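You operate a simulated robot arm through the tools that you are given. There is no shell and no other tool. Be economical: measure what you need, move in short steps, check, and stop when the job is done.

You run a simulated robot arm. Do the job below in one go: nothing can be reset, and whatever is moved stays where it is left.

Task
Lock the cover press out for service.
Fine: air off and vented to zero, HOLD pin in and red mushroom button down before the drawer comes out; leave the drawer out and the yellow lever at LAMP.

Only the result counts: the job must be done as asked and must still hold three seconds after the hand-in. Knocking over, shifting, dropping, spilling or breaking anything else fails it. A push-on lid holds only when it is set on centred and level and pressed home; a screw cap is set on level and turned clockwise until tight.

Robot
A 7-joint arm with a two-finger gripper, on a carriage that runs on a rail from [0.001, -1.202] to [-0.001, 0.578] (x, y) and turns from -132 to 201 degrees about z. Base frame: it is fixed where the carriage stands at the start and does not move with it; the origin is on the floor, on the carriage's upright axis, x ahead of it, y to its left, z up. Lengths are in m, angles in degrees, forces in N, time in s.
With the tool pointing down near the work surface it reaches from about 0.36 to 0.78 m from the robot's upright axis, wherever it stands. Its first joint turns from -166.0 to 166.0 degrees. Places, roughly: black lever [0.6, -0.1, 1]; blue lever [0.6, 0, 1.1]; hold pin [0.7, 0.5, 1]; orange slider [0.7, -0.1, 1.2]; press [0.8, 0.2, 1]; press drawer [0.7, 0.2, 0.9]; press start button [0.7, 0, 0.9]; press stop button [0.7, -0.2, 0.9]; press test button [0.8, 0.4, 0.9]; press vent button [0.7, -0.1, 0.9]; press zero button [0.6, 0.3, 1]; pressure knob [0.9, 0.4, 1]; red mushroom button [0.7, 0, 1.2]; yellow lever [0.6, -0.2, 1]. Payload 2.45 kg.
The tool frame sits at the grasp point (the TCP): z along the fingers, y along the line on which they close. The tips reach 0.023 m beyond it. The gripper opens to 0.072 m. The gripper's body begins 0.04 m behind the TCP.
Orientation is that of the tool frame in the base frame, as [roll, pitch, yaw] about the fixed x, y, z axes, in that order (R = Rz(yaw) Ry(pitch) Rx(roll)). With the fingers straight down and closing along the base's y, the tool's x points along the base's -x, its y along +y and its z along -z.

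Tools
- The arm moves only by the tool step_arm. Its argument "series" is text: rows parted by semicolons, each of 6 numbers parted by spaces: the shift along the tool's x, y, z in cm, then the turn, a rotation vector about the tool's x, y, z in degrees. In form: tx ty tz ax ay az; .... A call has 1 to 10 rows; each row is the pose to reach, as a shift and turn from the pose commanded when the call began, along the tool's axes at that moment. "gripper" is the gripper command, from -1 (fully open) to 1 (shut), values between in proportion, set as the call begins (left out, the last holds). Each row takes 0.2 s and may step no farther than 0.05 m and 8.6 degrees from the row before; otherwise, or with a gripper value out of range, the whole call is refused. A pose out of reach is approached as far as the arm can. The call stops where the force on the tool passes 90 N (or 10 N more than at its start, if that is more) or the arm is blocked; 0.2 s more then pass. The fingers move at their own pace (about 0.072 m/s each) and stop on an object; they squeeze with about 40 N. The grip force told is the motor's: it shows also when the fingers shut on nothing. Time passes only in rows, and 0.2 s behind the last, so rows that repeat a pose let the fingers close. The reply holds the time, the measured pose of the TCP, the force on the tool along the base axes, the opening and the grip force, in the units named above and with some noise, with the torque about the TCP (base axes, N m) and any sound that the robot's microphone picked up.
- Cameras (640 x 400 px; columns grow to the right, rows downward): "scene" is now at [0.0244, 0.1924, 1.4791]; the picture's right is [0.09, -1.00, 0.00], its down [-0.64, -0.06, -0.77] and it looks along [0.76, 0.07, -0.64] (base axes); focal length 260 px, centre (320, 200). "wrist" rides on the gripper at [0.078, 0.017, -0.066] in the tool frame; the picture's right is [-0.22, 0.98, 0.00], its down [-0.56, -0.12, -0.82] and it looks along [-0.80, -0.18, 0.57] (tool axes); focal length 234 px, centre (320, 200). There is no depth. A picture from a camera that has moved, and an enlarged one, comes with that camera's place and axes in the base frame and with its lens.
- capture(camera): a new picture of that camera. It takes no simulated time.
- slide_trunk(by): slides the trunk up (or, below 0, down) by that many m; the arm and the scene camera ride with it, the base frame stays. It gives what a move gives, with no picture.
- drive_base(legs): drives the robot by 1 to 6 legs, each [ahead, left, turn to the left] in m, m and degrees, along the robot's own axes; the way and the turn of a leg run together, so that a leg with both is an arc; at most 1.5 m and 180 degrees a leg. The arm and the cameras ride along, it lands a little off, and it stops where it bumps. It keeps to its track: a leg is cut to what the track allows. It gives what a move gives.
- head_to(pan, tilt): turns the head with the scene camera to pan (to the left, within 155 degrees either way) and tilt (down, from -29 to 69), counted from straight ahead of the robot. It gives what a move gives.
- inspect(camera, box): a new picture of the part [left, top, right, bottom] of that camera's present view, enlarged. It takes no simulated time.
- hand_in(): hands the job in; it is judged then, once.

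Go step by step. Nothing tells you exact positions but the pictures and the camera data: compare them with the known pose of the tool, close in by small moves and look again before you grip or let go. The budget is 120 turns and 98 pictures, counting those below and the enlarged ones. Unless the task says otherwise, let go and move clear before handing in, and close with one line.

The tools are called by a JSON object that holds its "method" and its "body". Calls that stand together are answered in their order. step_arm: Moves the arm, as the interface text tells. Its arguments: {"type":"object","properties":{"series":{"type":"string"},"gripper":{"type":"number"}},"required":["series"]} The other tools are called the same way: slide_trunk (by) slides the trunk up or down; drive_base (legs) drives the base; head_to (pan, tilt) turns the head that bears the scene camera; capture (camera) takes a picture; inspect (camera, box) takes an enlarged picture of a part of a camera's view; hand_in () hands the job in.

At the start:

```text
t: 0.0
tcp_pos: [0.4198, 0.2222, 1.0006]
ee_rot: [-180.0, 0.0, 179.9]
wrist_force: [-0.3, 0.2, -0.4]
torque: [0.01, -0.01, -0.01]
width: 0.072
grasp_force: 0.0
trunk travel left (down, up): [-0.475, 0.115]
robot x, y, heading: [-0.0013, -0.0038, -0.0]
head pan, tilt: [5.2, 40.0]
```

scene: 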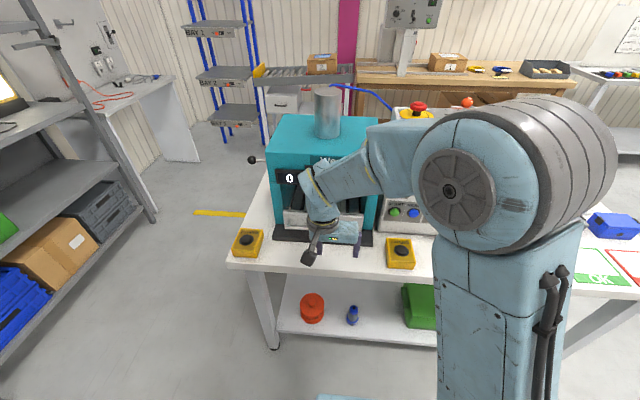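
wrist: 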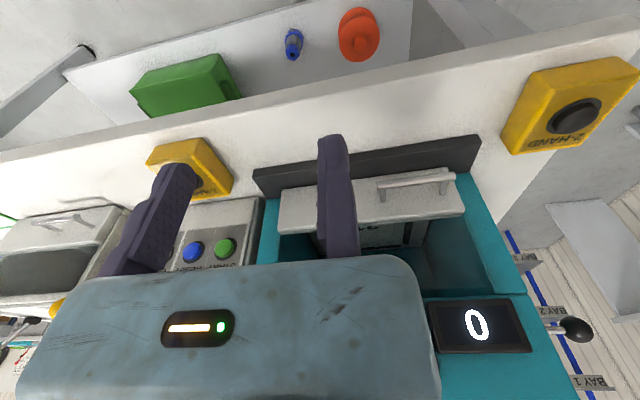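

I see the teal press with its drawer and the control console to its right, partly hidden by the arm. I'll look closer at the parts first.

{"method": "inspect", "body": {"camera": "scene", "box": [220, 70, 460, 280]}}

{"method": "head_to", "body": {"pan": -20, "tilt": 35}}

```text
1.90 times, centred on (340, 175) of scene
camera zoom: at [0.0244, 0.1924, 1.4791], right [0.09, -1.0, 0.0], down [-0.64, -0.06, -0.77], along [0.76, 0.07, -0.64], focal length 495 px, centre (282, 248)
```

zoom: 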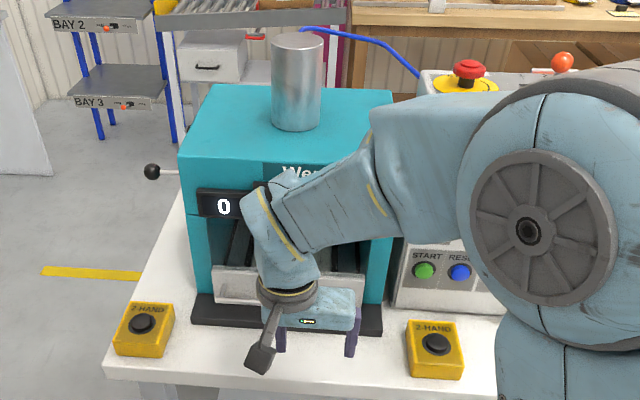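

```text
t: 0.9
tcp_pos: [0.4195, 0.2225, 0.9999]
ee_rot: [180.0, 0.0, -180.0]
wrist_force: [-0.4, -0.6, -0.2]
torque: [-0.03, -0.01, 0.03]
width: 0.0721
grasp_force: 0.2
trunk travel left (down, up): [-0.475, 0.115]
robot x, y, heading: [0.0014, -0.0012, 0.1]
head pan, tilt: [-20.0, 35.0]
```

The arm hides the console, so I'll move the carriage right, which leaves the press in view to its left.

{"method": "drive_base", "body": {"legs": [[0, -0.55, 0]]}}

{"method": "head_to", "body": {"pan": 20, "tilt": 35}}

{"method": "capture", "body": {"camera": "scene"}}

```text
t: 4.1
tcp_pos: [0.4196, -0.3223, 1.0]
ee_rot: [180.0, 0.0, 180.0]
wrist_force: [0.6, -1.0, 0.1]
torque: [0.01, 0.02, -0.01]
width: 0.072
grasp_force: 0.1
trunk travel left (down, up): [-0.475, 0.115]
robot x, y, heading: [0.0016, -0.545, -0.1]
head pan, tilt: [-20.0, 35.0]
```

```text
t: 5.2
tcp_pos: [0.4197, -0.3224, 0.9998]
ee_rot: [-180.0, 0.0, -180.0]
wrist_force: [-0.1, 0.5, -0.1]
torque: [-0.02, -0.03, 0.01]
width: 0.072
grasp_force: 0.0
trunk travel left (down, up): [-0.475, 0.115]
robot x, y, heading: [0.0037, -0.547, -0.0]
head pan, tilt: [20.0, 35.0]
```

```text
94 pictures are left
camera scene: at [0.023, -0.33, 1.4866], right [0.34, -0.94, 0.0], down [-0.54, -0.2, -0.82], along [0.77, 0.28, -0.57], focal length 260 px, centre (320, 200)
```

scene: 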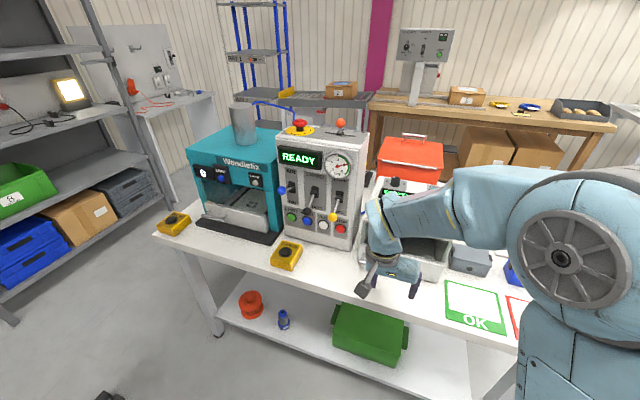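

{"method": "inspect", "body": {"camera": "scene", "box": [265, 110, 375, 250]}}

{"method": "inspect", "body": {"camera": "scene", "box": [150, 100, 310, 280]}}

```text
2.86 times, centred on (320, 180) of scene
camera zoom: at [0.023, -0.33, 1.4866], right [0.34, -0.94, 0.0], down [-0.54, -0.2, -0.82], along [0.77, 0.28, -0.57], focal length 742 px, centre (320, 257)
```

zoom: 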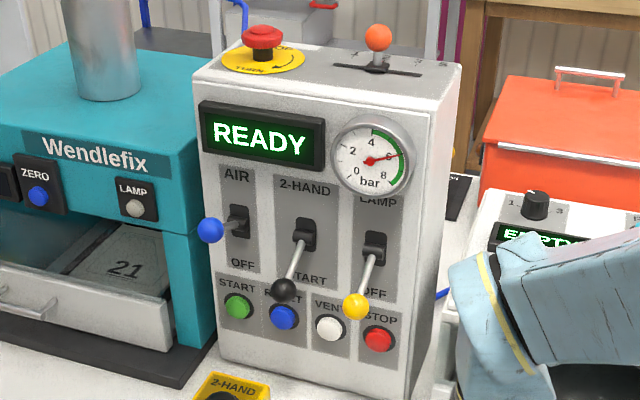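

```text
2.22 times, centred on (230, 190) of scene
camera zoom: at [0.023, -0.33, 1.4866], right [0.34, -0.94, 0.0], down [-0.54, -0.2, -0.82], along [0.77, 0.28, -0.57], focal length 577 px, centre (520, 222)
```

zoom: 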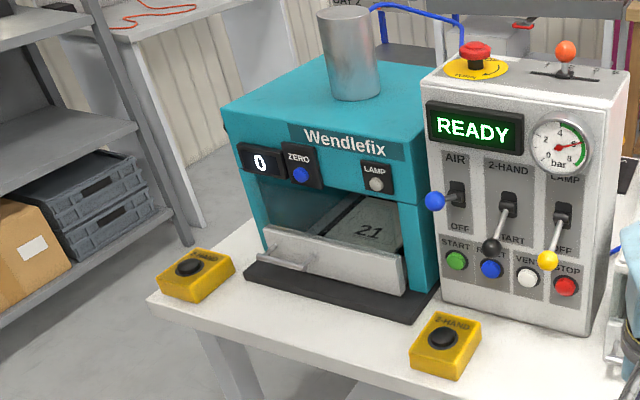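

The blue lever knob looks to be near [0.60, 0.005, 1.06], with VENT at [0.66, -0.11, 0.91] and the mushroom at [0.736, -0.005, 1.23]. I'll tilt the tool mostly forward and raise it in free space, with the fingers shut.

{"method": "step_arm", "body": {"series": "-1 0 -1.9 0 -8.125 0; -2 0 -3.8 0 -16.25 0; -3 0 -5.7 0 -24.375 0; -4 0 -7.6 0 -32.5 0; -5 0 -9.5 0 -40.625 0; -6 0 -11.4 0 -48.75 0; -7 0 -13.3 0 -56.875 0; -8 0 -15.2 0 -65 0; -8 0 -15.2 0 -65 0", "gripper": 1}}

```text
t: 7.2
tcp_pos: [0.4988, -0.3225, 1.1508]
ee_rot: [179.9, 65.1, 179.9]
wrist_force: [-0.4, 0.8, -0.2]
torque: [0.02, -0.01, -0.01]
width: 0.0
grasp_force: 28.7
trunk travel left (down, up): [-0.475, 0.115]
robot x, y, heading: [-0.0018, -0.5475, -0.3]
head pan, tilt: [20.0, 35.0]
```

The tool is tilted and clear of everything. Next I drive so the TCP lines up with the blue lever.

{"method": "drive_base", "body": {"legs": [[0, 0.327, 0]]}}

{"method": "capture", "body": {"camera": "wrist"}}

{"method": "capture", "body": {"camera": "scene"}}

```text
t: 9.4
tcp_pos: [0.4997, 0.0046, 1.1521]
ee_rot: [179.9, 64.9, 180.0]
wrist_force: [-0.4, 0.0, -0.3]
torque: [-0.03, -0.03, -0.01]
width: 0.0001
grasp_force: 28.4
trunk travel left (down, up): [-0.475, 0.115]
robot x, y, heading: [0.0044, -0.2176, -0.4]
head pan, tilt: [20.0, 35.0]
```

```text
91 pictures are left
camera wrist: at [0.407, 0.0223, 1.1102], right [0.09, 0.98, 0.2], down [-0.51, -0.12, 0.85], along [0.86, -0.18, 0.48], focal length 234 px, centre (320, 200)
```

wrist: 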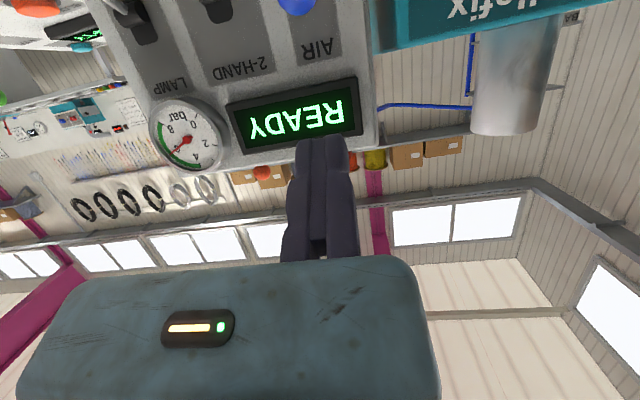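

```text
90 pictures are left
camera scene: at [0.023, -0.0017, 1.4866], right [0.34, -0.94, 0.0], down [-0.54, -0.2, -0.82], along [0.77, 0.28, -0.57], focal length 260 px, centre (320, 200)
```

scene: 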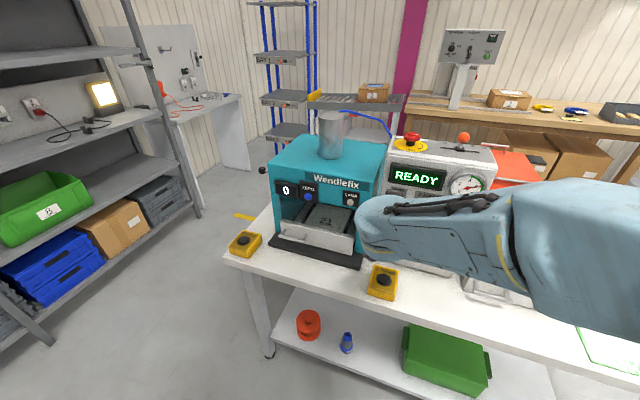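

The blue knob lies right of centre below the finger line, as I estimated. I'll move forward above it.

{"method": "step_arm", "body": {"series": "-1 0 3.75 0 0 0; -2 0 7.5 0 0 0; -3.05 0 11.27 0 0 0; -3.05 0 11.27 0 0 0"}}

{"method": "capture", "body": {"camera": "wrist"}}

```text
t: 10.4
tcp_pos: [0.6137, 0.004, 1.1323]
ee_rot: [180.0, 65.1, 179.9]
wrist_force: [0.5, 0.3, -0.5]
torque: [0.03, 0.02, 0.02]
width: 0.0
grasp_force: 28.2
trunk travel left (down, up): [-0.475, 0.115]
robot x, y, heading: [0.003, -0.2145, -0.4]
head pan, tilt: [20.0, 35.0]
```

```text
89 pictures are left
camera wrist: at [0.5219, 0.0208, 1.0908], right [0.09, 0.98, 0.2], down [-0.51, -0.12, 0.85], along [0.86, -0.18, 0.48], focal length 234 px, centre (320, 200)
```

wrist: 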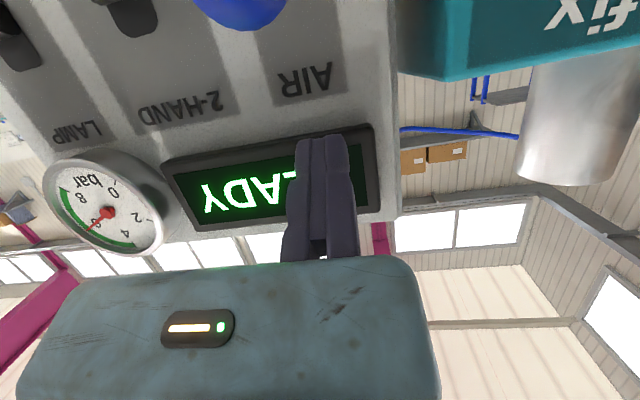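

The knob sits just below the finger at about y -0.005. I'll shift slightly right and press down.

{"method": "step_arm", "body": {"series": "0 -0.8 0 0 0 0; 2.5 -0.8 1.17 0 0 0; 5 -0.8 2.33 0 0 0; 7 -0.8 3.26 0 0 0; 8.5 -0.8 3.96 0 0 0; 9.8 -0.8 4.57 0 0 0; 10.6 -0.8 4.94 0 0 0; 10.6 -0.8 4.94 0 0 0"}}

{"method": "capture", "body": {"camera": "wrist"}}

```text
t: 11.9
tcp_pos: [0.6138, -0.0024, 1.0431]
ee_rot: [178.0, 67.8, 177.8]
wrist_force: [-25.9, -6.2, 34.8]
torque: [0.01, -0.2, -0.34]
width: 0.0058
grasp_force: 28.4
trunk travel left (down, up): [-0.475, 0.115]
robot x, y, heading: [-0.0012, -0.2146, -0.1]
head pan, tilt: [20.0, 35.0]
stopped in row 7: the force on the tool passed its limit at 96 N (the readings are from after the stop); the commanded pose is now the measured one
```

```text
88 pictures are left
camera wrist: at [0.5242, 0.0166, 0.9979], right [0.09, 0.97, 0.21], down [-0.55, -0.13, 0.83], along [0.83, -0.19, 0.52], focal length 234 px, centre (320, 200)
```

wrist: 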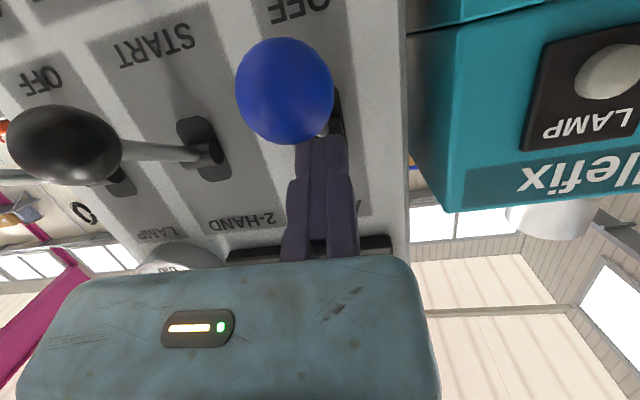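

The knob has gone down and the force limit stopped the move. I'll back up and check whether the lever stays at OFF.

{"method": "step_arm", "body": {"series": "-3 0 -1.3 0 0 0; -6 0 -2.6 0 0 0; -6 0 -6.6 0 0 0; -6 0 -6.6 0 0 0"}}

{"method": "capture", "body": {"camera": "wrist"}}

```text
t: 12.9
tcp_pos: [0.5801, -0.0034, 1.1168]
ee_rot: [178.6, 67.1, 178.5]
wrist_force: [0.6, 0.4, 0.3]
torque: [-0.01, -0.01, -0.01]
width: 0.0001
grasp_force: 28.2
trunk travel left (down, up): [-0.475, 0.115]
robot x, y, heading: [-0.0007, -0.214, -0.1]
head pan, tilt: [20.0, 35.0]
```

```text
87 pictures are left
camera wrist: at [0.4894, 0.0152, 1.0728], right [0.09, 0.97, 0.21], down [-0.54, -0.13, 0.83], along [0.84, -0.19, 0.51], focal length 234 px, centre (320, 200)
```

wrist: 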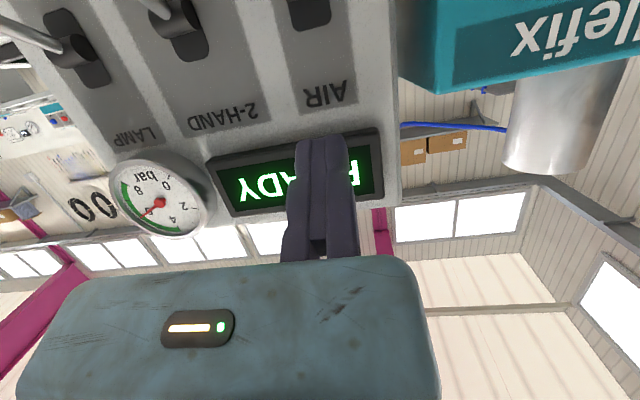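

I'll retreat and drop down in front of the panel to check the levers and line up with VENT.

{"method": "step_arm", "body": {"series": "1.6 0 -3.7 0 0 0; 3.1 0 -7.4 0 0 0; 5.8 -2.7 -6.2 0 0 0; 8.5 -5.4 -5 0 0 0; 11.2 -8 -3.8 0 0 0; 14 -10.7 -2.6 0 0 0; 16.9 -10.7 -1.5 0 0 0; 16.9 -10.7 -1.5 0 0 0"}}

{"method": "capture", "body": {"camera": "wrist"}}

```text
t: 14.7
tcp_pos: [0.5001, -0.1083, 0.9988]
ee_rot: [178.5, 67.1, 178.4]
wrist_force: [-0.2, -0.5, 0.7]
torque: [-0.01, -0.02, 0.02]
width: 0.0
grasp_force: 28.5
out of reach, approached as far as the arm can: row 7, 8
trunk travel left (down, up): [-0.475, 0.115]
robot x, y, heading: [0.0008, -0.2159, -0.0]
head pan, tilt: [20.0, 35.0]
```

```text
86 pictures are left
camera wrist: at [0.4102, -0.0904, 0.953], right [0.09, 0.97, 0.21], down [-0.54, -0.13, 0.83], along [0.84, -0.19, 0.51], focal length 234 px, centre (320, 200)
```

wrist: 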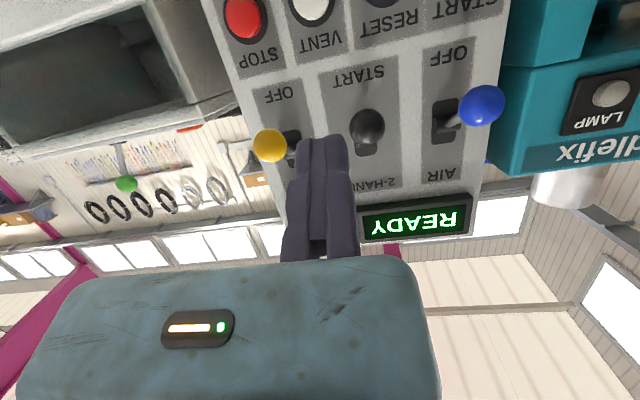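

The blue lever is now level with the OFF levers, so air is off. I'll lower the trunk toward the VENT height, tilt the tool a little more and look again.

{"method": "slide_trunk", "body": {"by": -0.075}}

{"method": "step_arm", "body": {"series": "0 0 0 0 6.5 0; 0 0 0 0 6.5 0"}}

{"method": "capture", "body": {"camera": "wrist"}}

{"method": "head_to", "body": {"pan": -5, "tilt": 40}}

{"method": "capture", "body": {"camera": "scene"}}

```text
t: 15.8
tcp_pos: [0.5006, -0.1092, 0.9231]
ee_rot: [178.5, 67.0, 178.5]
wrist_force: [-0.6, -0.4, 0.1]
torque: [0.01, 0.03, 0.02]
width: 0.0
grasp_force: 28.7
trunk travel left (down, up): [-0.4, 0.19]
robot x, y, heading: [0.0003, -0.2186, -0.1]
head pan, tilt: [20.0, 35.0]
```

```text
t: 16.4
tcp_pos: [0.5, -0.1072, 0.923]
ee_rot: [178.8, 60.5, 178.8]
wrist_force: [0.5, -0.1, -0.3]
torque: [-0.01, -0.01, -0.02]
width: 0.0
grasp_force: 28.4
trunk travel left (down, up): [-0.4, 0.19]
robot x, y, heading: [-0.0008, -0.2199, 0.1]
head pan, tilt: [20.0, 35.0]
```

```text
85 pictures are left
camera wrist: at [0.406, -0.09, 0.8885], right [0.11, 0.97, 0.2], down [-0.44, -0.13, 0.89], along [0.89, -0.19, 0.41], focal length 234 px, centre (320, 200)
```

wrist: 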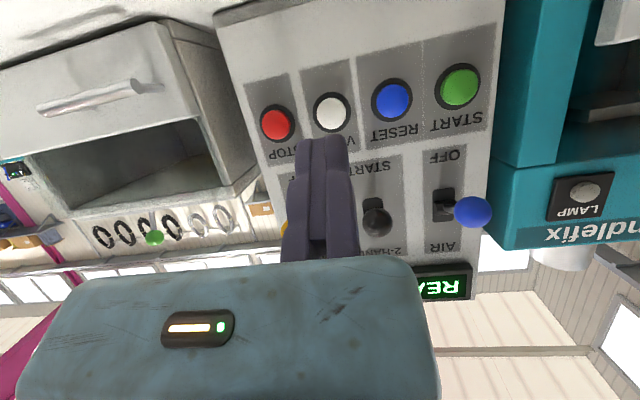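

```text
t: 17.3
tcp_pos: [0.5012, -0.1082, 0.9225]
ee_rot: [178.8, 60.5, 178.8]
wrist_force: [0.6, 0.4, 0.3]
torque: [-0.01, 0.04, -0.01]
width: 0.0
grasp_force: 28.8
trunk travel left (down, up): [-0.4, 0.19]
robot x, y, heading: [0.0027, -0.217, -0.1]
head pan, tilt: [-5.0, 40.0]
```

```text
84 pictures are left
camera scene: at [0.0249, -0.0391, 1.4041], right [-0.09, -1.0, 0.0], down [-0.64, 0.06, -0.77], along [0.76, -0.07, -0.64], focal length 260 px, centre (320, 200)
```

scene: 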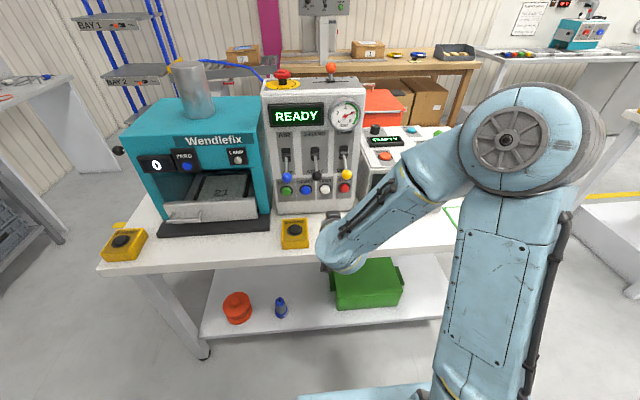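

The scene view shows all three levers down and the tool in line with VENT. I'll advance to just short of the button.

{"method": "step_arm", "body": {"series": "-1.97 -0.3 3.48 0 0 0; -3.94 -0.3 6.96 0 0 0; -5.9 -0.3 10.44 0 0 0; -6.15 -0.3 10.88 0 0 0; -6.15 -0.3 10.88 0 0 0"}}

{"method": "capture", "body": {"camera": "wrist"}}

{"method": "inspect", "body": {"camera": "scene", "box": [240, 60, 400, 270]}}

```text
t: 18.5
tcp_pos: [0.6251, -0.1124, 0.9226]
ee_rot: [178.8, 60.5, 178.8]
wrist_force: [0.6, -0.7, 0.3]
torque: [0.02, -0.01, 0.02]
width: 0.0
grasp_force: 27.8
trunk travel left (down, up): [-0.4, 0.19]
robot x, y, heading: [0.0022, -0.2166, 0.1]
head pan, tilt: [-5.0, 40.0]
```

```text
83 pictures are left
camera wrist: at [0.5306, -0.0947, 0.8885], right [0.11, 0.97, 0.2], down [-0.44, -0.13, 0.89], along [0.89, -0.19, 0.41], focal length 234 px, centre (320, 200)
```

wrist: 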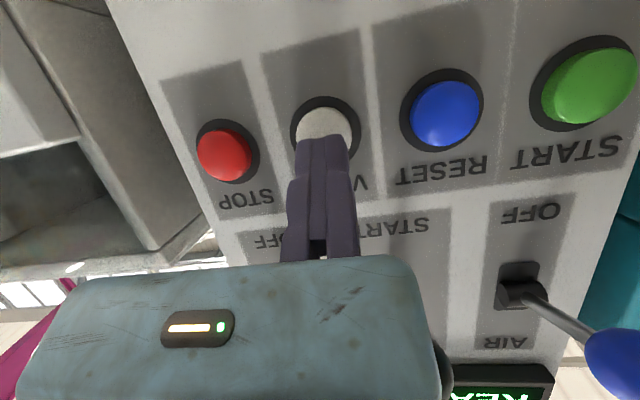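

```text
1.90 times, centred on (320, 165) of scene
camera zoom: at [0.025, -0.0392, 1.4041], right [-0.09, -1.0, 0.0], down [-0.64, 0.06, -0.77], along [0.76, -0.07, -0.64], focal length 495 px, centre (320, 267)
```

zoom: 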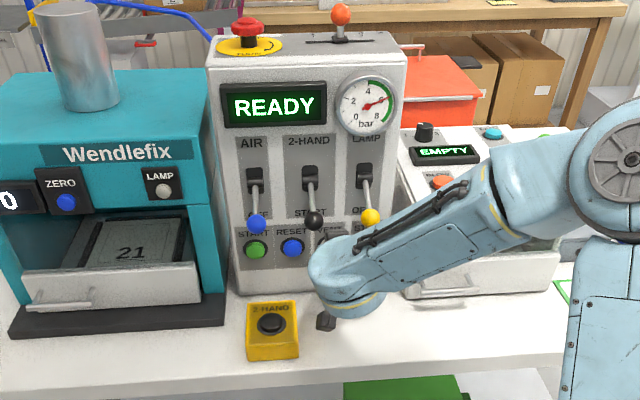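

The tip is right at the VENT cap. I'll push in and hold while the pressure bleeds.

{"method": "step_arm", "body": {"series": "-0.2 0 0.9 0 0 0; -0.5 0 1.5 0 0 0; -0.7 0 1.9 0 0 0; -0.9 0 2.2 0 0 0; -0.9 0 2.2 0 0 0; -0.9 0 2.2 0 0 0; -0.9 0 2.2 0 0 0; -0.9 0 2.2 0 0 0; -0.9 0 2.2 0 0 0; -0.9 0 2.2 0 0 0"}}

{"method": "inspect", "body": {"camera": "scene", "box": [240, 60, 400, 270]}}

```text
t: 19.5
tcp_pos: [0.6364, -0.1115, 0.9178]
ee_rot: [178.9, 60.0, 179.1]
wrist_force: [-54.2, -12.4, 20.9]
torque: [-0.09, -0.23, -0.23]
width: 0.006
grasp_force: 28.2
trunk travel left (down, up): [-0.4, 0.19]
robot x, y, heading: [-0.0002, -0.2163, -0.2]
head pan, tilt: [-5.0, 40.0]
heard: click
stopped in row 4: the force on the tool passed its limit at 95 N (the readings are from after the stop); the commanded pose is now the measured one
```

```text
1.90 times, centred on (320, 165) of scene
camera zoom: at [0.0186, -0.0409, 1.4048], right [-0.09, -1.0, 0.0], down [-0.64, 0.06, -0.77], along [0.77, -0.07, -0.64], focal length 495 px, centre (320, 267)
```

zoom: 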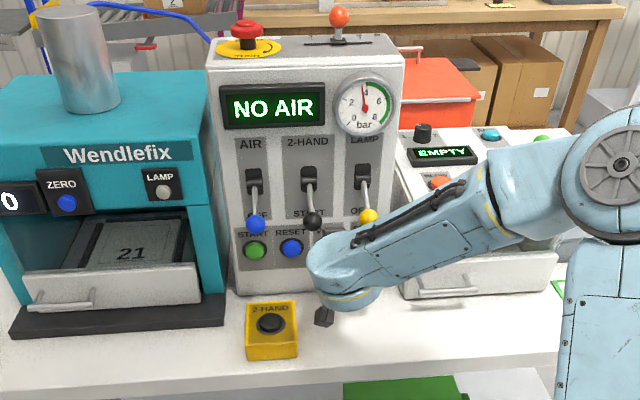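

The gauge is falling and the display says NO AIR. I'll keep holding.

{"method": "step_arm", "body": {"series": "0 0 0 0 0 0; 0 0 0 0 0 0; 0 0 0 0 0 0; 0 0 0 0 0 0; 0 0 0 0 0 0; 0 0 0 0 0 0; 0 0 0 0 0 0; 0 0 0 0 0 0; 0 0 0 0 0 0; 0 0 0 0 0 0"}}

{"method": "inspect", "body": {"camera": "scene", "box": [240, 60, 400, 270]}}

```text
t: 21.7
tcp_pos: [0.6369, -0.111, 0.9187]
ee_rot: [178.9, 60.1, 179.1]
wrist_force: [-64.9, -9.4, 23.8]
torque: [0.0, -0.28, -0.16]
width: 0.006
grasp_force: 28.8
trunk travel left (down, up): [-0.4, 0.19]
robot x, y, heading: [0.0012, -0.216, -0.4]
head pan, tilt: [-5.0, 40.0]
```

```text
1.90 times, centred on (320, 165) of scene
camera zoom: at [0.0174, -0.0405, 1.4044], right [-0.09, -1.0, 0.0], down [-0.64, 0.06, -0.77], along [0.77, -0.07, -0.64], focal length 495 px, centre (320, 267)
```

zoom: 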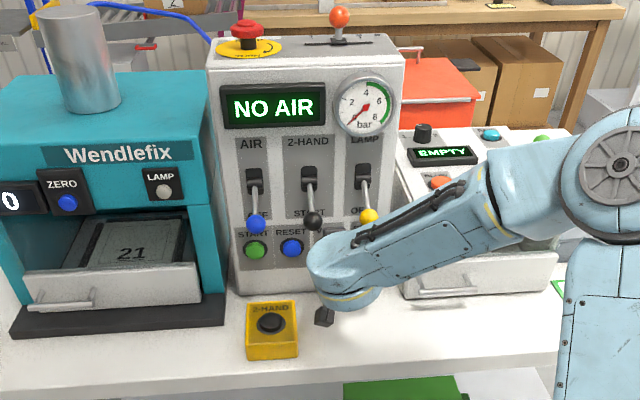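

The gauge needle is at about zero. I'll hold a little longer, then back off straight.

{"method": "step_arm", "body": {"series": "0 0 0 0 0 0; 0 0 0 0 0 0; 0 0 0 0 0 0; 0 0 0 0 0 0; 0 0 0 0 0 0; 2 0 -3.5 0 0 0; 4 0 -7 0 0 0; 6 0 -10.5 0 0 0; 6 0 -10.5 0 0 0"}}

{"method": "inspect", "body": {"camera": "scene", "box": [240, 60, 400, 270]}}

{"method": "head_to", "body": {"pan": 25, "tilt": 30}}

{"method": "capture", "body": {"camera": "scene"}}

```text
t: 23.7
tcp_pos: [0.5218, -0.1102, 0.9175]
ee_rot: [178.9, 59.8, 179.0]
wrist_force: [1.1, 0.0, 0.7]
torque: [0.01, -0.01, -0.02]
width: 0.0
grasp_force: 28.3
trunk travel left (down, up): [-0.4, 0.19]
robot x, y, heading: [0.0031, -0.2168, 0.0]
head pan, tilt: [-5.0, 40.0]
```

```text
1.90 times, centred on (320, 165) of scene
camera zoom: at [0.0247, -0.0394, 1.404], right [-0.09, -1.0, 0.0], down [-0.64, 0.06, -0.77], along [0.76, -0.07, -0.64], focal length 495 px, centre (320, 267)
```

zoom: 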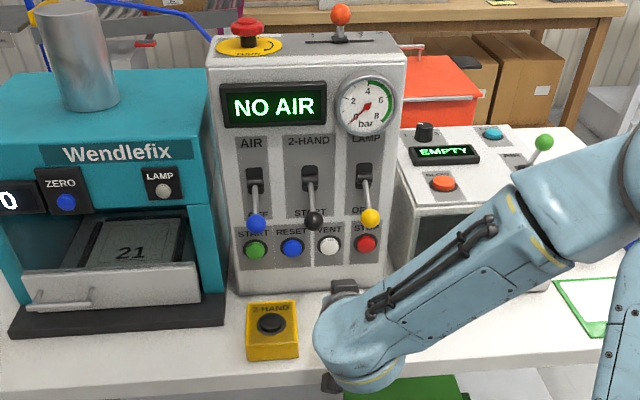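

```text
t: 24.7
tcp_pos: [0.5222, -0.1114, 0.9167]
ee_rot: [178.9, 59.8, 178.9]
wrist_force: [0.3, -0.1, 0.3]
torque: [0.02, -0.02, -0.03]
width: 0.0
grasp_force: 28.3
trunk travel left (down, up): [-0.4, 0.19]
robot x, y, heading: [-0.0017, -0.2154, 0.1]
head pan, tilt: [25.0, 30.0]
```

```text
78 pictures are left
camera scene: at [0.0223, 0.0061, 1.4194], right [0.42, -0.91, 0.0], down [-0.45, -0.21, -0.87], along [0.79, 0.36, -0.5], focal length 260 px, centre (320, 200)
```

scene: 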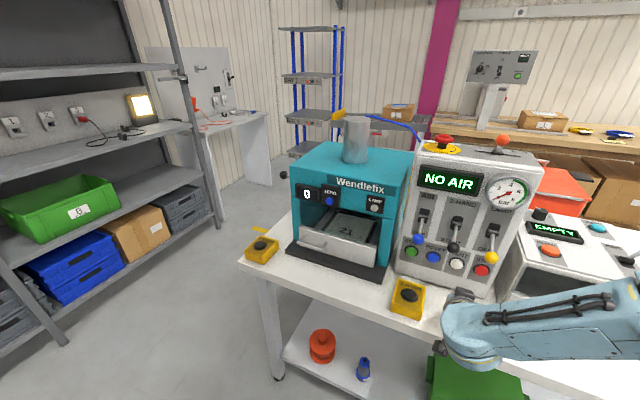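

Air is vented to 0 with NO AIR shown. While I'm here I'll bring the finger underneath the yellow lever's knob.

{"method": "step_arm", "body": {"series": "0 -2.6 0 0 0 0; 0 -5.2 0 0 0 0; -2.6 -5.2 1.5 0 0 0; -5.2 -5.2 3 0 0 0; -7.72 -5.2 4.53 0 0 0; -7.72 -5.2 4.53 0 0 0"}}

{"method": "capture", "body": {"camera": "wrist"}}

{"method": "head_to", "body": {"pan": -5, "tilt": 40}}

{"method": "inspect", "body": {"camera": "scene", "box": [240, 60, 400, 270]}}

```text
t: 26.1
tcp_pos: [0.5982, -0.1648, 0.9594]
ee_rot: [178.9, 59.8, 179.0]
wrist_force: [-0.4, -0.3, 0.0]
torque: [-0.05, -0.01, 0.02]
width: 0.0
grasp_force: 27.9
trunk travel left (down, up): [-0.4, 0.19]
robot x, y, heading: [-0.0, -0.2162, -0.1]
head pan, tilt: [25.0, 30.0]
```

```text
77 pictures are left
camera wrist: at [0.5031, -0.1465, 0.926], right [0.11, 0.97, 0.2], down [-0.43, -0.13, 0.89], along [0.9, -0.18, 0.4], focal length 234 px, centre (320, 200)
```

wrist: 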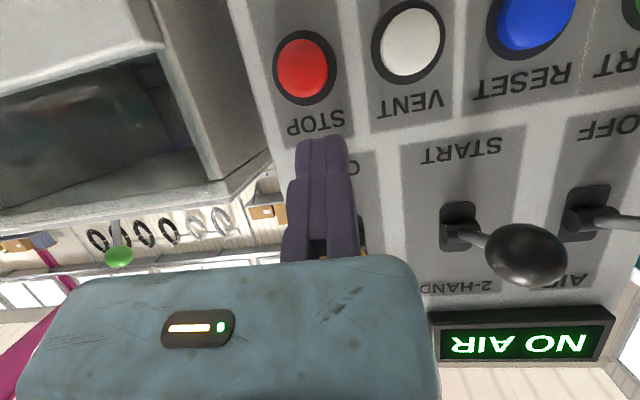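

```text
t: 27.0
tcp_pos: [0.5977, -0.164, 0.9588]
ee_rot: [179.0, 59.7, 178.9]
wrist_force: [0.1, -0.1, -0.5]
torque: [0.0, 0.03, -0.02]
width: 0.0001
grasp_force: 28.3
trunk travel left (down, up): [-0.4, 0.19]
robot x, y, heading: [0.0005, -0.2165, -0.0]
head pan, tilt: [-5.0, 40.0]
```

```text
1.90 times, centred on (320, 165) of scene
camera zoom: at [0.0249, -0.0394, 1.4041], right [-0.09, -1.0, 0.0], down [-0.64, 0.06, -0.77], along [0.76, -0.07, -0.64], focal length 495 px, centre (320, 267)
```

zoom: 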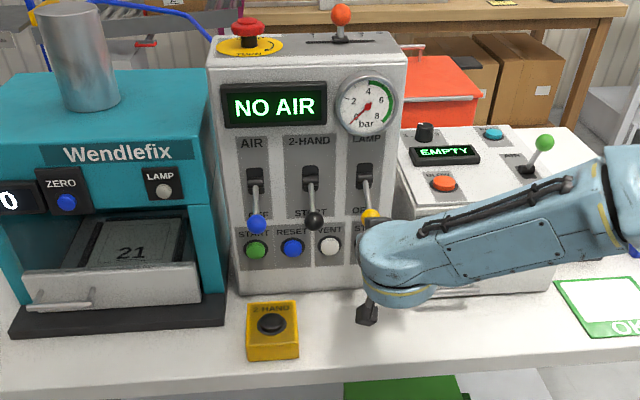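

The finger lies under the yellow knob. Now I push it up toward LAMP.

{"method": "step_arm", "body": {"series": "-1 0 -0.58 0 0 0; -2 0 -1.16 0 0 0; -3 0 -1.75 0 0 0; -4 0 -2.33 0 0 0; -5 0 -2.9 0 0 0; -5.8 0 -3.38 0 0 0; -6.5 0 -3.78 0 0 0"}}

{"method": "inspect", "body": {"camera": "scene", "box": [240, 60, 400, 270]}}

```text
t: 28.6
tcp_pos: [0.5994, -0.164, 1.0347]
ee_rot: [179.0, 59.9, 179.1]
wrist_force: [-0.3, -0.7, 1.1]
torque: [0.03, -0.04, 0.0]
width: 0.0002
grasp_force: 28.4
trunk travel left (down, up): [-0.4, 0.19]
robot x, y, heading: [-0.0012, -0.2169, -0.2]
head pan, tilt: [-5.0, 40.0]
```

```text
1.90 times, centred on (320, 165) of scene
camera zoom: at [0.025, -0.0394, 1.4041], right [-0.09, -1.0, 0.0], down [-0.64, 0.06, -0.77], along [0.76, -0.07, -0.64], focal length 495 px, centre (320, 267)
```

zoom: 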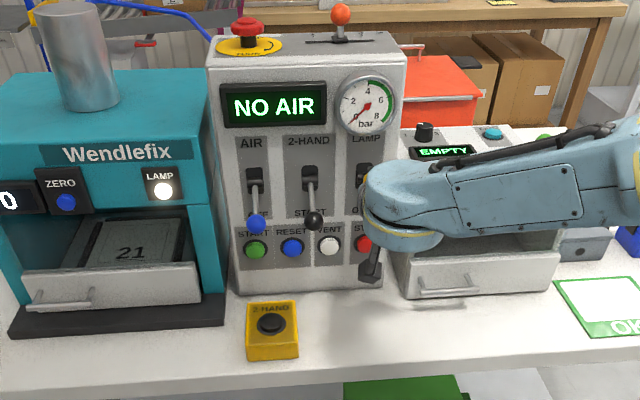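

LAMP is lit, so the yellow lever is set. I'll drop off the knob, back away and rise, turning the tool downward for the mushroom button.

{"method": "step_arm", "body": {"series": "1.7 0 1 0 0 0; 3.4 0 -2 0 0 0; 5.1 0 -5 0 0 0; 6.8 0 -7.6 0 0 0; 6.8 0 -7.6 0 0 0"}}

{"method": "slide_trunk", "body": {"by": 0.19}}

{"method": "inspect", "body": {"camera": "scene", "box": [240, 80, 440, 330]}}

```text
t: 29.8
tcp_pos: [0.4993, -0.1636, 1.0124]
ee_rot: [179.2, 59.7, 179.1]
wrist_force: [-0.3, -0.4, -0.4]
torque: [0.02, 0.03, 0.04]
width: 0.0
grasp_force: 28.1
trunk travel left (down, up): [-0.4, 0.19]
robot x, y, heading: [0.0061, -0.2203, -0.2]
head pan, tilt: [-5.0, 40.0]
```

```text
t: 31.9
tcp_pos: [0.4983, -0.1641, 1.2024]
ee_rot: [179.0, 59.8, 178.9]
wrist_force: [1.2, 0.4, 0.0]
torque: [-0.03, 0.0, 0.01]
width: 0.0
grasp_force: 28.4
trunk travel left (down, up): [-0.59, 0.0]
robot x, y, heading: [-0.0027, -0.2174, -0.3]
head pan, tilt: [-5.0, 40.0]
```

```text
1.60 times, centred on (340, 205) of scene
camera zoom: at [0.0249, -0.0394, 1.594], right [-0.09, -1.0, 0.0], down [-0.64, 0.06, -0.77], along [0.76, -0.07, -0.64], focal length 415 px, centre (288, 192)
```

zoom: 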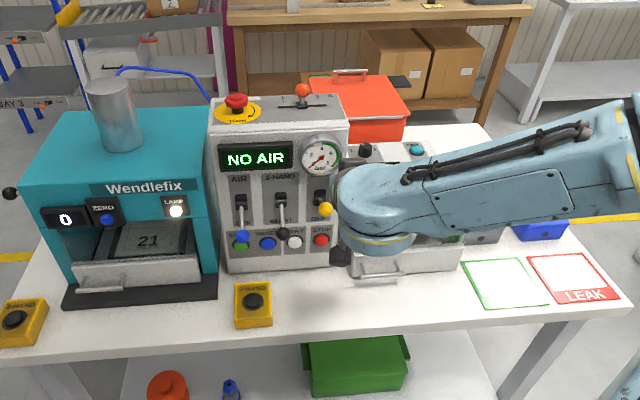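

Now I raise and turn the tool straight down, still short of the panel.

{"method": "step_arm", "body": {"series": "-1.4 0 -0.82 0 7.5 0; -2.8 0 -1.64 0 15 0; -4.2 0 -2.45 0 22.5 0; -5.6 0 -3.27 0 30 0; -7 0 -4.1 0 37.5 0; -8.4 0 -4.9 0 45 0; -9.8 0 -5.72 0 52.5 0; -11.2 0 -6.54 0 60 0; -11.2 0 -6.54 0 60 0"}}

```text
t: 33.9
tcp_pos: [0.4988, -0.1637, 1.3329]
ee_rot: [179.4, -0.3, 179.9]
wrist_force: [-0.6, 0.6, 0.0]
torque: [0.0, -0.02, -0.03]
width: 0.0003
grasp_force: 28.8
trunk travel left (down, up): [-0.59, 0.0]
robot x, y, heading: [0.0, -0.2164, -0.1]
head pan, tilt: [-5.0, 40.0]
```

{"method": "step_arm", "body": {"series": "-4 2.6 0 0 0 0; -8 5.2 0 0 0 0; -12 7.9 0 0 0 0; -16 10.5 0 0 0 0; -20 13.2 0 0 0 0; -23.8 15.9 0 0 0 0; -23.8 15.9 0 0 0 0"}}

{"method": "capture", "body": {"camera": "wrist"}}

{"method": "capture", "body": {"camera": "scene"}}

```text
t: 35.5
tcp_pos: [0.6496, -0.0649, 1.3328]
ee_rot: [179.5, -0.3, 180.0]
wrist_force: [0.7, -0.8, 0.4]
torque: [-0.01, -0.01, 0.02]
width: 0.0
grasp_force: 28.4
out of reach, approached as far as the arm can: row 4, 5, 6, 7
trunk travel left (down, up): [-0.59, 0.0]
robot x, y, heading: [-0.0026, -0.2184, 0.1]
head pan, tilt: [-5.0, 40.0]
```

```text
73 pictures are left
camera wrist: at [0.5737, -0.0474, 1.3992], right [0.22, 0.98, 0.01], down [0.56, -0.13, 0.82], along [0.8, -0.17, -0.58], focal length 234 px, centre (320, 200)
```

wrist: 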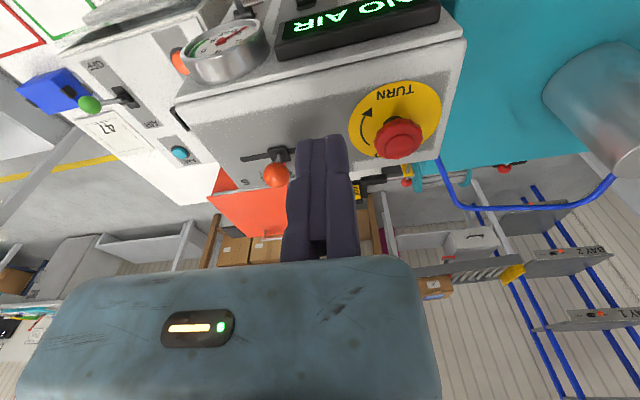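

```text
72 pictures are left
camera scene: at [0.0258, -0.0391, 1.594], right [-0.09, -1.0, 0.0], down [-0.64, 0.06, -0.77], along [0.76, -0.07, -0.64], focal length 260 px, centre (320, 200)
```

scene: 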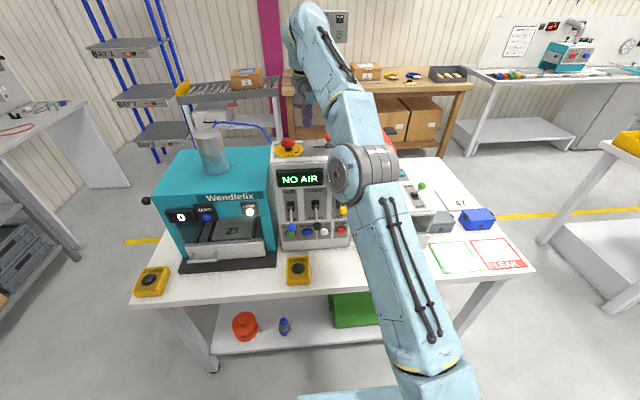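

The tool-down reach ends short of the mushroom, so I'll tilt the tool forward about 40° and move the carriage left a bit.

{"method": "step_arm", "body": {"series": "0 0 0 0 -8 0; 0 0 0 0 -16 0; 0 0 0 0 -24 0; 0 0 0 0 -32 0; 0 0 0 0 -40 0; 0 0 0 0 -40 0"}}

{"method": "drive_base", "body": {"legs": [[0, 0.1, 0]]}}

```text
t: 36.9
tcp_pos: [0.6493, -0.0685, 1.3328]
ee_rot: [179.3, 40.0, 179.6]
wrist_force: [0.2, -0.1, 0.1]
torque: [-0.01, 0.02, 0.0]
width: 0.0002
grasp_force: 28.6
trunk travel left (down, up): [-0.59, 0.0]
robot x, y, heading: [0.0026, -0.2159, -0.2]
head pan, tilt: [-5.0, 40.0]
```

```text
t: 38.0
tcp_pos: [0.6497, 0.0302, 1.3323]
ee_rot: [179.3, 39.9, 179.5]
wrist_force: [0.1, 0.4, 0.5]
torque: [-0.01, -0.03, 0.0]
width: 0.0002
grasp_force: 28.2
trunk travel left (down, up): [-0.59, 0.0]
robot x, y, heading: [-0.0027, -0.1219, 0.2]
head pan, tilt: [-5.0, 40.0]
```

{"method": "step_arm", "body": {"series": "-1.9 -1.2 1.5 0 0 0; -3.7 -2.4 3.1 0 0 0; -5.52 -3.5 4.62 0 0 0; -4.2 -3.5 6.2 0 0 0; -2.9 -3.5 7.7 0 0 0; -2.9 -3.5 7.7 0 0 0"}}

{"method": "capture", "body": {"camera": "wrist"}}

{"method": "inspect", "body": {"camera": "scene", "box": [240, 80, 400, 220]}}

```text
t: 39.4
tcp_pos: [0.7198, -0.0057, 1.2906]
ee_rot: [179.3, 39.7, 179.7]
wrist_force: [0.5, -0.1, -0.4]
torque: [0.01, -0.04, 0.0]
width: 0.0
grasp_force: 28.0
trunk travel left (down, up): [-0.59, 0.0]
robot x, y, heading: [-0.0011, -0.1198, -0.3]
head pan, tilt: [-5.0, 40.0]
```

```text
71 pictures are left
camera wrist: at [0.62, 0.0121, 1.2923], right [0.17, 0.97, 0.15], down [-0.09, -0.13, 0.99], along [0.98, -0.18, 0.07], focal length 234 px, centre (320, 200)
```

wrist: 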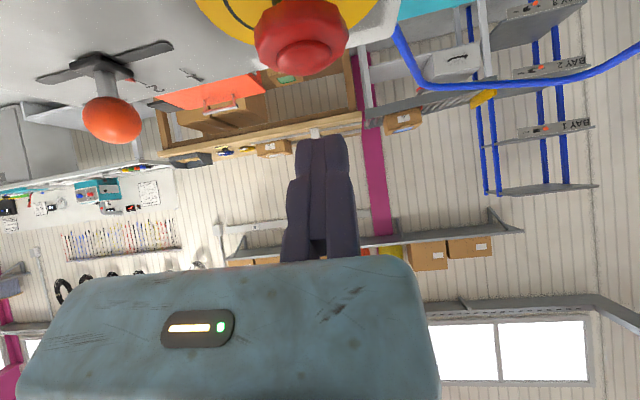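

```text
2.86 times, centred on (320, 150) of scene
camera zoom: at [0.0247, 0.0583, 1.5941], right [-0.09, -1.0, 0.0], down [-0.64, 0.06, -0.77], along [0.76, -0.07, -0.64], focal length 742 px, centre (320, 343)
```

zoom: 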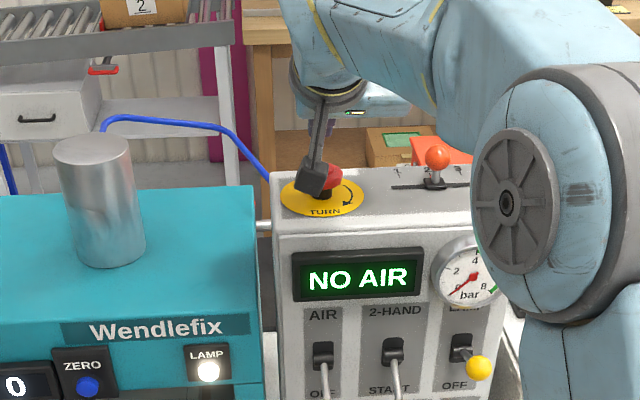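

The mushroom is just below the tip at about [0.74, -0.007]. Pressing down now.

{"method": "step_arm", "body": {"series": "0.3 -0.2 1.1 0 0 0; 1.2 -0.2 2.2 0 0 0; 2.1 -0.2 3.2 0 0 0; 2.6 -0.2 3.8 0 0 0; 2.9 -0.2 4.15 0 0 0; 3.2 -0.2 4.5 0 0 0; 3.5 -0.2 4.9 0 0 0; 3.8 -0.2 5.25 0 0 0"}}

{"method": "inspect", "body": {"camera": "scene", "box": [240, 80, 400, 220]}}

```text
t: 41.2
tcp_pos: [0.7234, -0.0071, 1.2474]
ee_rot: [179.0, 42.0, 179.4]
wrist_force: [6.3, -3.9, 78.4]
torque: [0.0, -0.91, -0.41]
width: 0.006
grasp_force: 28.5
trunk travel left (down, up): [-0.59, 0.0]
robot x, y, heading: [0.0007, -0.1201, -0.0]
head pan, tilt: [-5.0, 40.0]
```

```text
2.86 times, centred on (320, 150) of scene
camera zoom: at [0.0183, 0.0567, 1.595], right [-0.09, -1.0, 0.0], down [-0.64, 0.06, -0.77], along [0.77, -0.07, -0.64], focal length 742 px, centre (320, 343)
```

zoom: 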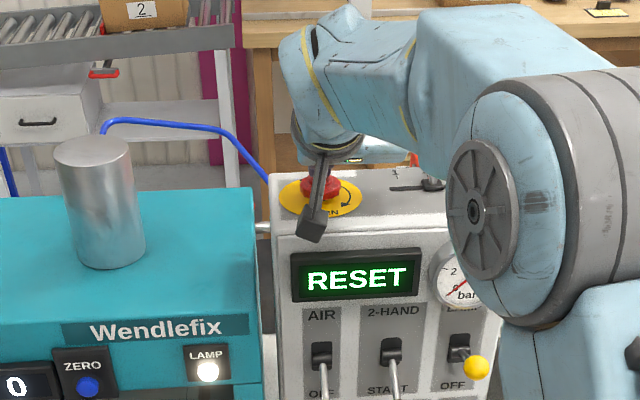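

The display changed to RESET, so the button has gone down. I'll lift off and confirm it latched.

{"method": "step_arm", "body": {"series": "-1.5 0 -2 0 0 0; -3 0 -4 0 0 0; -4.5 0 -6 0 0 0; -4.5 0 -6 0 0 0"}}

{"method": "inspect", "body": {"camera": "scene", "box": [240, 80, 400, 220]}}

{"method": "capture", "body": {"camera": "wrist"}}

```text
t: 42.2
tcp_pos: [0.722, -0.0084, 1.3019]
ee_rot: [179.3, 39.7, 179.7]
wrist_force: [-0.7, 0.4, -0.5]
torque: [-0.02, -0.03, -0.03]
width: 0.0
grasp_force: 28.2
trunk travel left (down, up): [-0.59, 0.0]
robot x, y, heading: [0.0006, -0.1163, 0.1]
head pan, tilt: [-5.0, 40.0]
```

```text
2.86 times, centred on (320, 150) of scene
camera zoom: at [0.0246, 0.0583, 1.594], right [-0.09, -1.0, 0.0], down [-0.64, 0.06, -0.77], along [0.76, -0.07, -0.64], focal length 742 px, centre (320, 343)
```

zoom: 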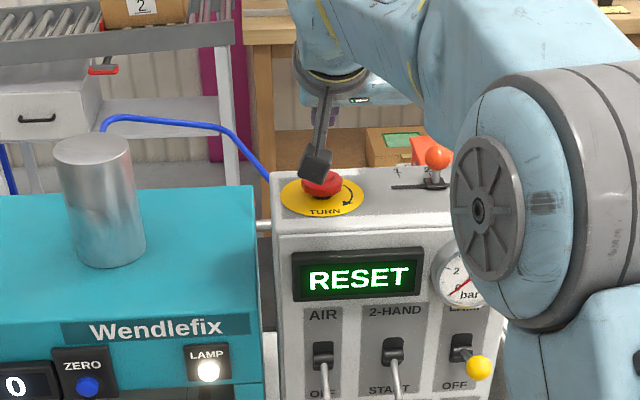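

```text
67 pictures are left
camera wrist: at [0.6206, 0.0089, 1.3033], right [0.17, 0.97, 0.15], down [-0.09, -0.13, 0.99], along [0.98, -0.18, 0.07], focal length 234 px, centre (320, 200)
```

wrist: 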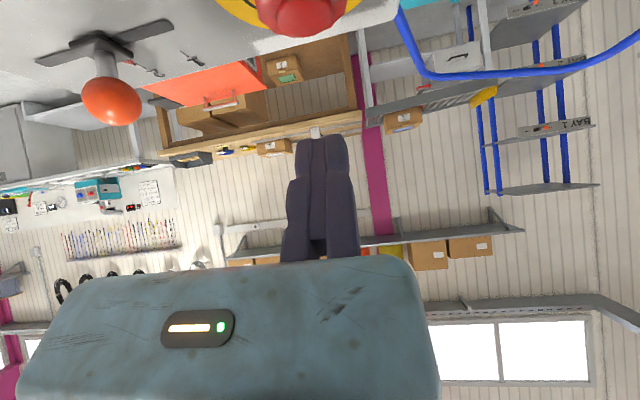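

The mushroom is latched and RESET is displayed. I'll retract, then drive left to look at the HOLD pin on the left side of the press.

{"method": "step_arm", "body": {"series": "-2 0 -2.4 0 0 0; 0 0 -5 0 0 0; 3 0 -7.5 0 0 0; 6 0 -10 0 0 0; 9 0 -12.5 0 0 0; 12 0 -15 0 0 0; 14.5 0 -17.2 0 0 0; 14.5 0 -17.2 0 0 0"}}

{"method": "drive_base", "body": {"legs": [[0, 0.68, 0]]}}

{"method": "head_to", "body": {"pan": -15, "tilt": 40}}

{"method": "capture", "body": {"camera": "scene"}}

```text
t: 44.0
tcp_pos: [0.4982, -0.0067, 1.3414]
ee_rot: [179.3, 39.8, 179.6]
wrist_force: [0.0, 0.8, -0.2]
torque: [0.02, 0.0, 0.02]
width: 0.0002
grasp_force: 28.1
trunk travel left (down, up): [-0.59, 0.0]
robot x, y, heading: [0.0025, -0.1177, -0.2]
head pan, tilt: [-5.0, 40.0]
```

```text
t: 47.8
tcp_pos: [0.5001, 0.65, 1.3404]
ee_rot: [179.4, 39.8, 178.9]
wrist_force: [-0.7, -0.5, -0.4]
torque: [-0.01, -0.01, -0.03]
width: 0.0
grasp_force: 28.9
trunk travel left (down, up): [-0.59, 0.0]
robot x, y, heading: [-0.0013, 0.5464, -0.8]
head pan, tilt: [-5.0, 40.0]
```

```text
t: 48.5
tcp_pos: [0.4998, 0.6528, 1.3404]
ee_rot: [179.3, 39.8, 178.8]
wrist_force: [-0.2, 0.2, 0.1]
torque: [-0.04, -0.02, 0.0]
width: 0.0
grasp_force: 27.9
trunk travel left (down, up): [-0.59, 0.0]
robot x, y, heading: [-0.0028, 0.5478, -0.9]
head pan, tilt: [-15.0, 40.0]
```

```text
66 pictures are left
camera scene: at [0.0235, 0.7087, 1.5941], right [-0.27, -0.96, 0.0], down [-0.62, 0.17, -0.77], along [0.74, -0.21, -0.64], focal length 260 px, centre (320, 200)
```

scene: 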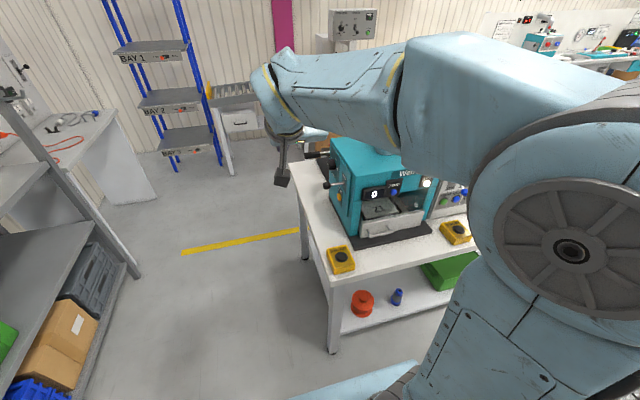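

{"method": "inspect", "body": {"camera": "scene", "box": [270, 125, 390, 275]}}

{"method": "capture", "body": {"camera": "wrist"}}

```text
2.67 times, centred on (330, 200) of scene
camera zoom: at [0.0235, 0.7087, 1.5941], right [-0.27, -0.96, 0.0], down [-0.62, 0.17, -0.77], along [0.74, -0.21, -0.64], focal length 692 px, centre (293, 200)
```

zoom: 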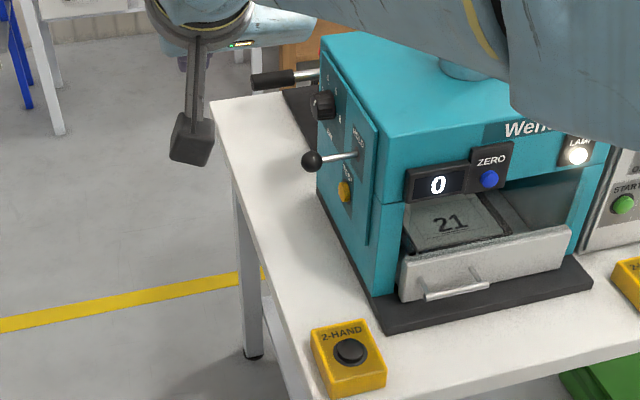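

```text
64 pictures are left
camera wrist: at [0.3986, 0.6702, 1.3433], right [0.18, 0.97, 0.15], down [-0.1, -0.13, 0.99], along [0.98, -0.19, 0.07], focal length 234 px, centre (320, 200)
```

wrist: 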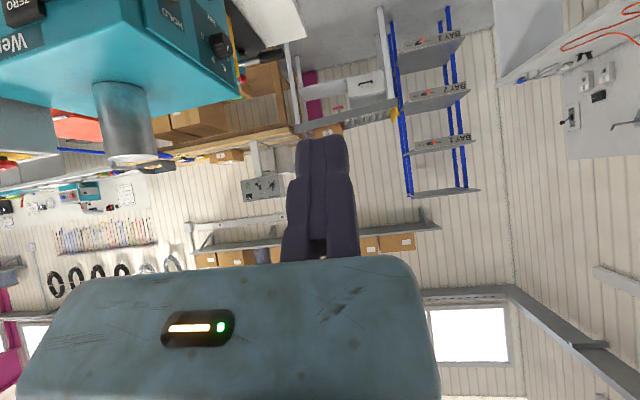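

The HOLD pin is the black ball on a rod, labelled HOLD, at about [0.73, 0.479, 1.038], to be pushed toward -y. I'll reorient the tool to point down and then lean it toward -y, well away from the press.

{"method": "step_arm", "body": {"series": "0 0 0 0 8 0; 0 0 0 0 16 0; 0 0 0 0 24 0; 0 0 0 0 32 0; 0 0 0 0 39.8 0; 0 0 0 0 39.8 0"}}

{"method": "step_arm", "body": {"series": "0 0 0 7.5 0 0; 0 0 0 15 0 0; 0 0 0 22.5 0 0; 0 0 0 30 0 0; 0 0 0 37.5 0 0; 0 0 0 45 0 0; 0 0 0 52.5 0 0; 0 0 0 60 0 0; 0 0 0 60 0 0"}}

{"method": "slide_trunk", "body": {"by": -0.19}}

{"method": "capture", "body": {"camera": "wrist"}}

```text
t: 49.9
tcp_pos: [0.4992, 0.6518, 1.3419]
ee_rot: [179.6, 0.0, 179.3]
wrist_force: [-0.2, 1.2, -0.5]
torque: [0.01, -0.01, 0.0]
width: 0.0001
grasp_force: 28.8
trunk travel left (down, up): [-0.59, 0.0]
robot x, y, heading: [0.0018, 0.5442, -1.0]
head pan, tilt: [-15.0, 40.0]
```

```text
t: 51.9
tcp_pos: [0.4998, 0.652, 1.3419]
ee_rot: [-120.5, 0.0, 179.3]
wrist_force: [-0.3, 0.1, -0.4]
torque: [-0.01, 0.02, -0.02]
width: 0.0
grasp_force: 27.9
trunk travel left (down, up): [-0.59, 0.0]
robot x, y, heading: [-0.0013, 0.5443, -0.8]
head pan, tilt: [-15.0, 40.0]
```

```text
t: 54.0
tcp_pos: [0.5001, 0.6521, 1.1528]
ee_rot: [-120.5, 0.0, 179.2]
wrist_force: [0.4, 0.6, 0.0]
torque: [-0.01, 0.02, 0.03]
width: 0.0002
grasp_force: 28.2
trunk travel left (down, up): [-0.4, 0.19]
robot x, y, heading: [-0.001, 0.5466, -0.8]
head pan, tilt: [-15.0, 40.0]
```

```text
63 pictures are left
camera wrist: at [0.4233, 0.718, 1.171], right [0.22, 0.49, -0.84], down [0.57, 0.64, 0.52], along [0.79, -0.59, -0.14], focal length 234 px, centre (320, 200)
```

wrist: 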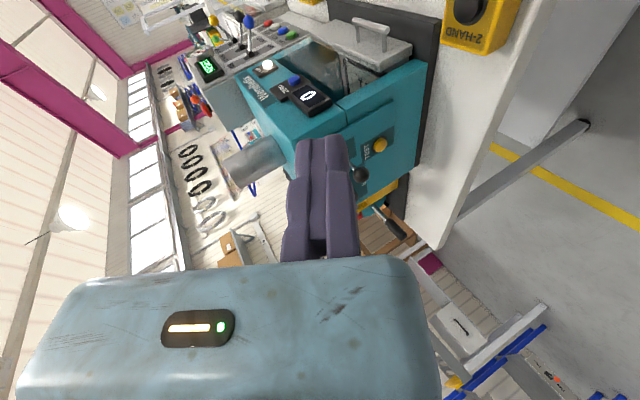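

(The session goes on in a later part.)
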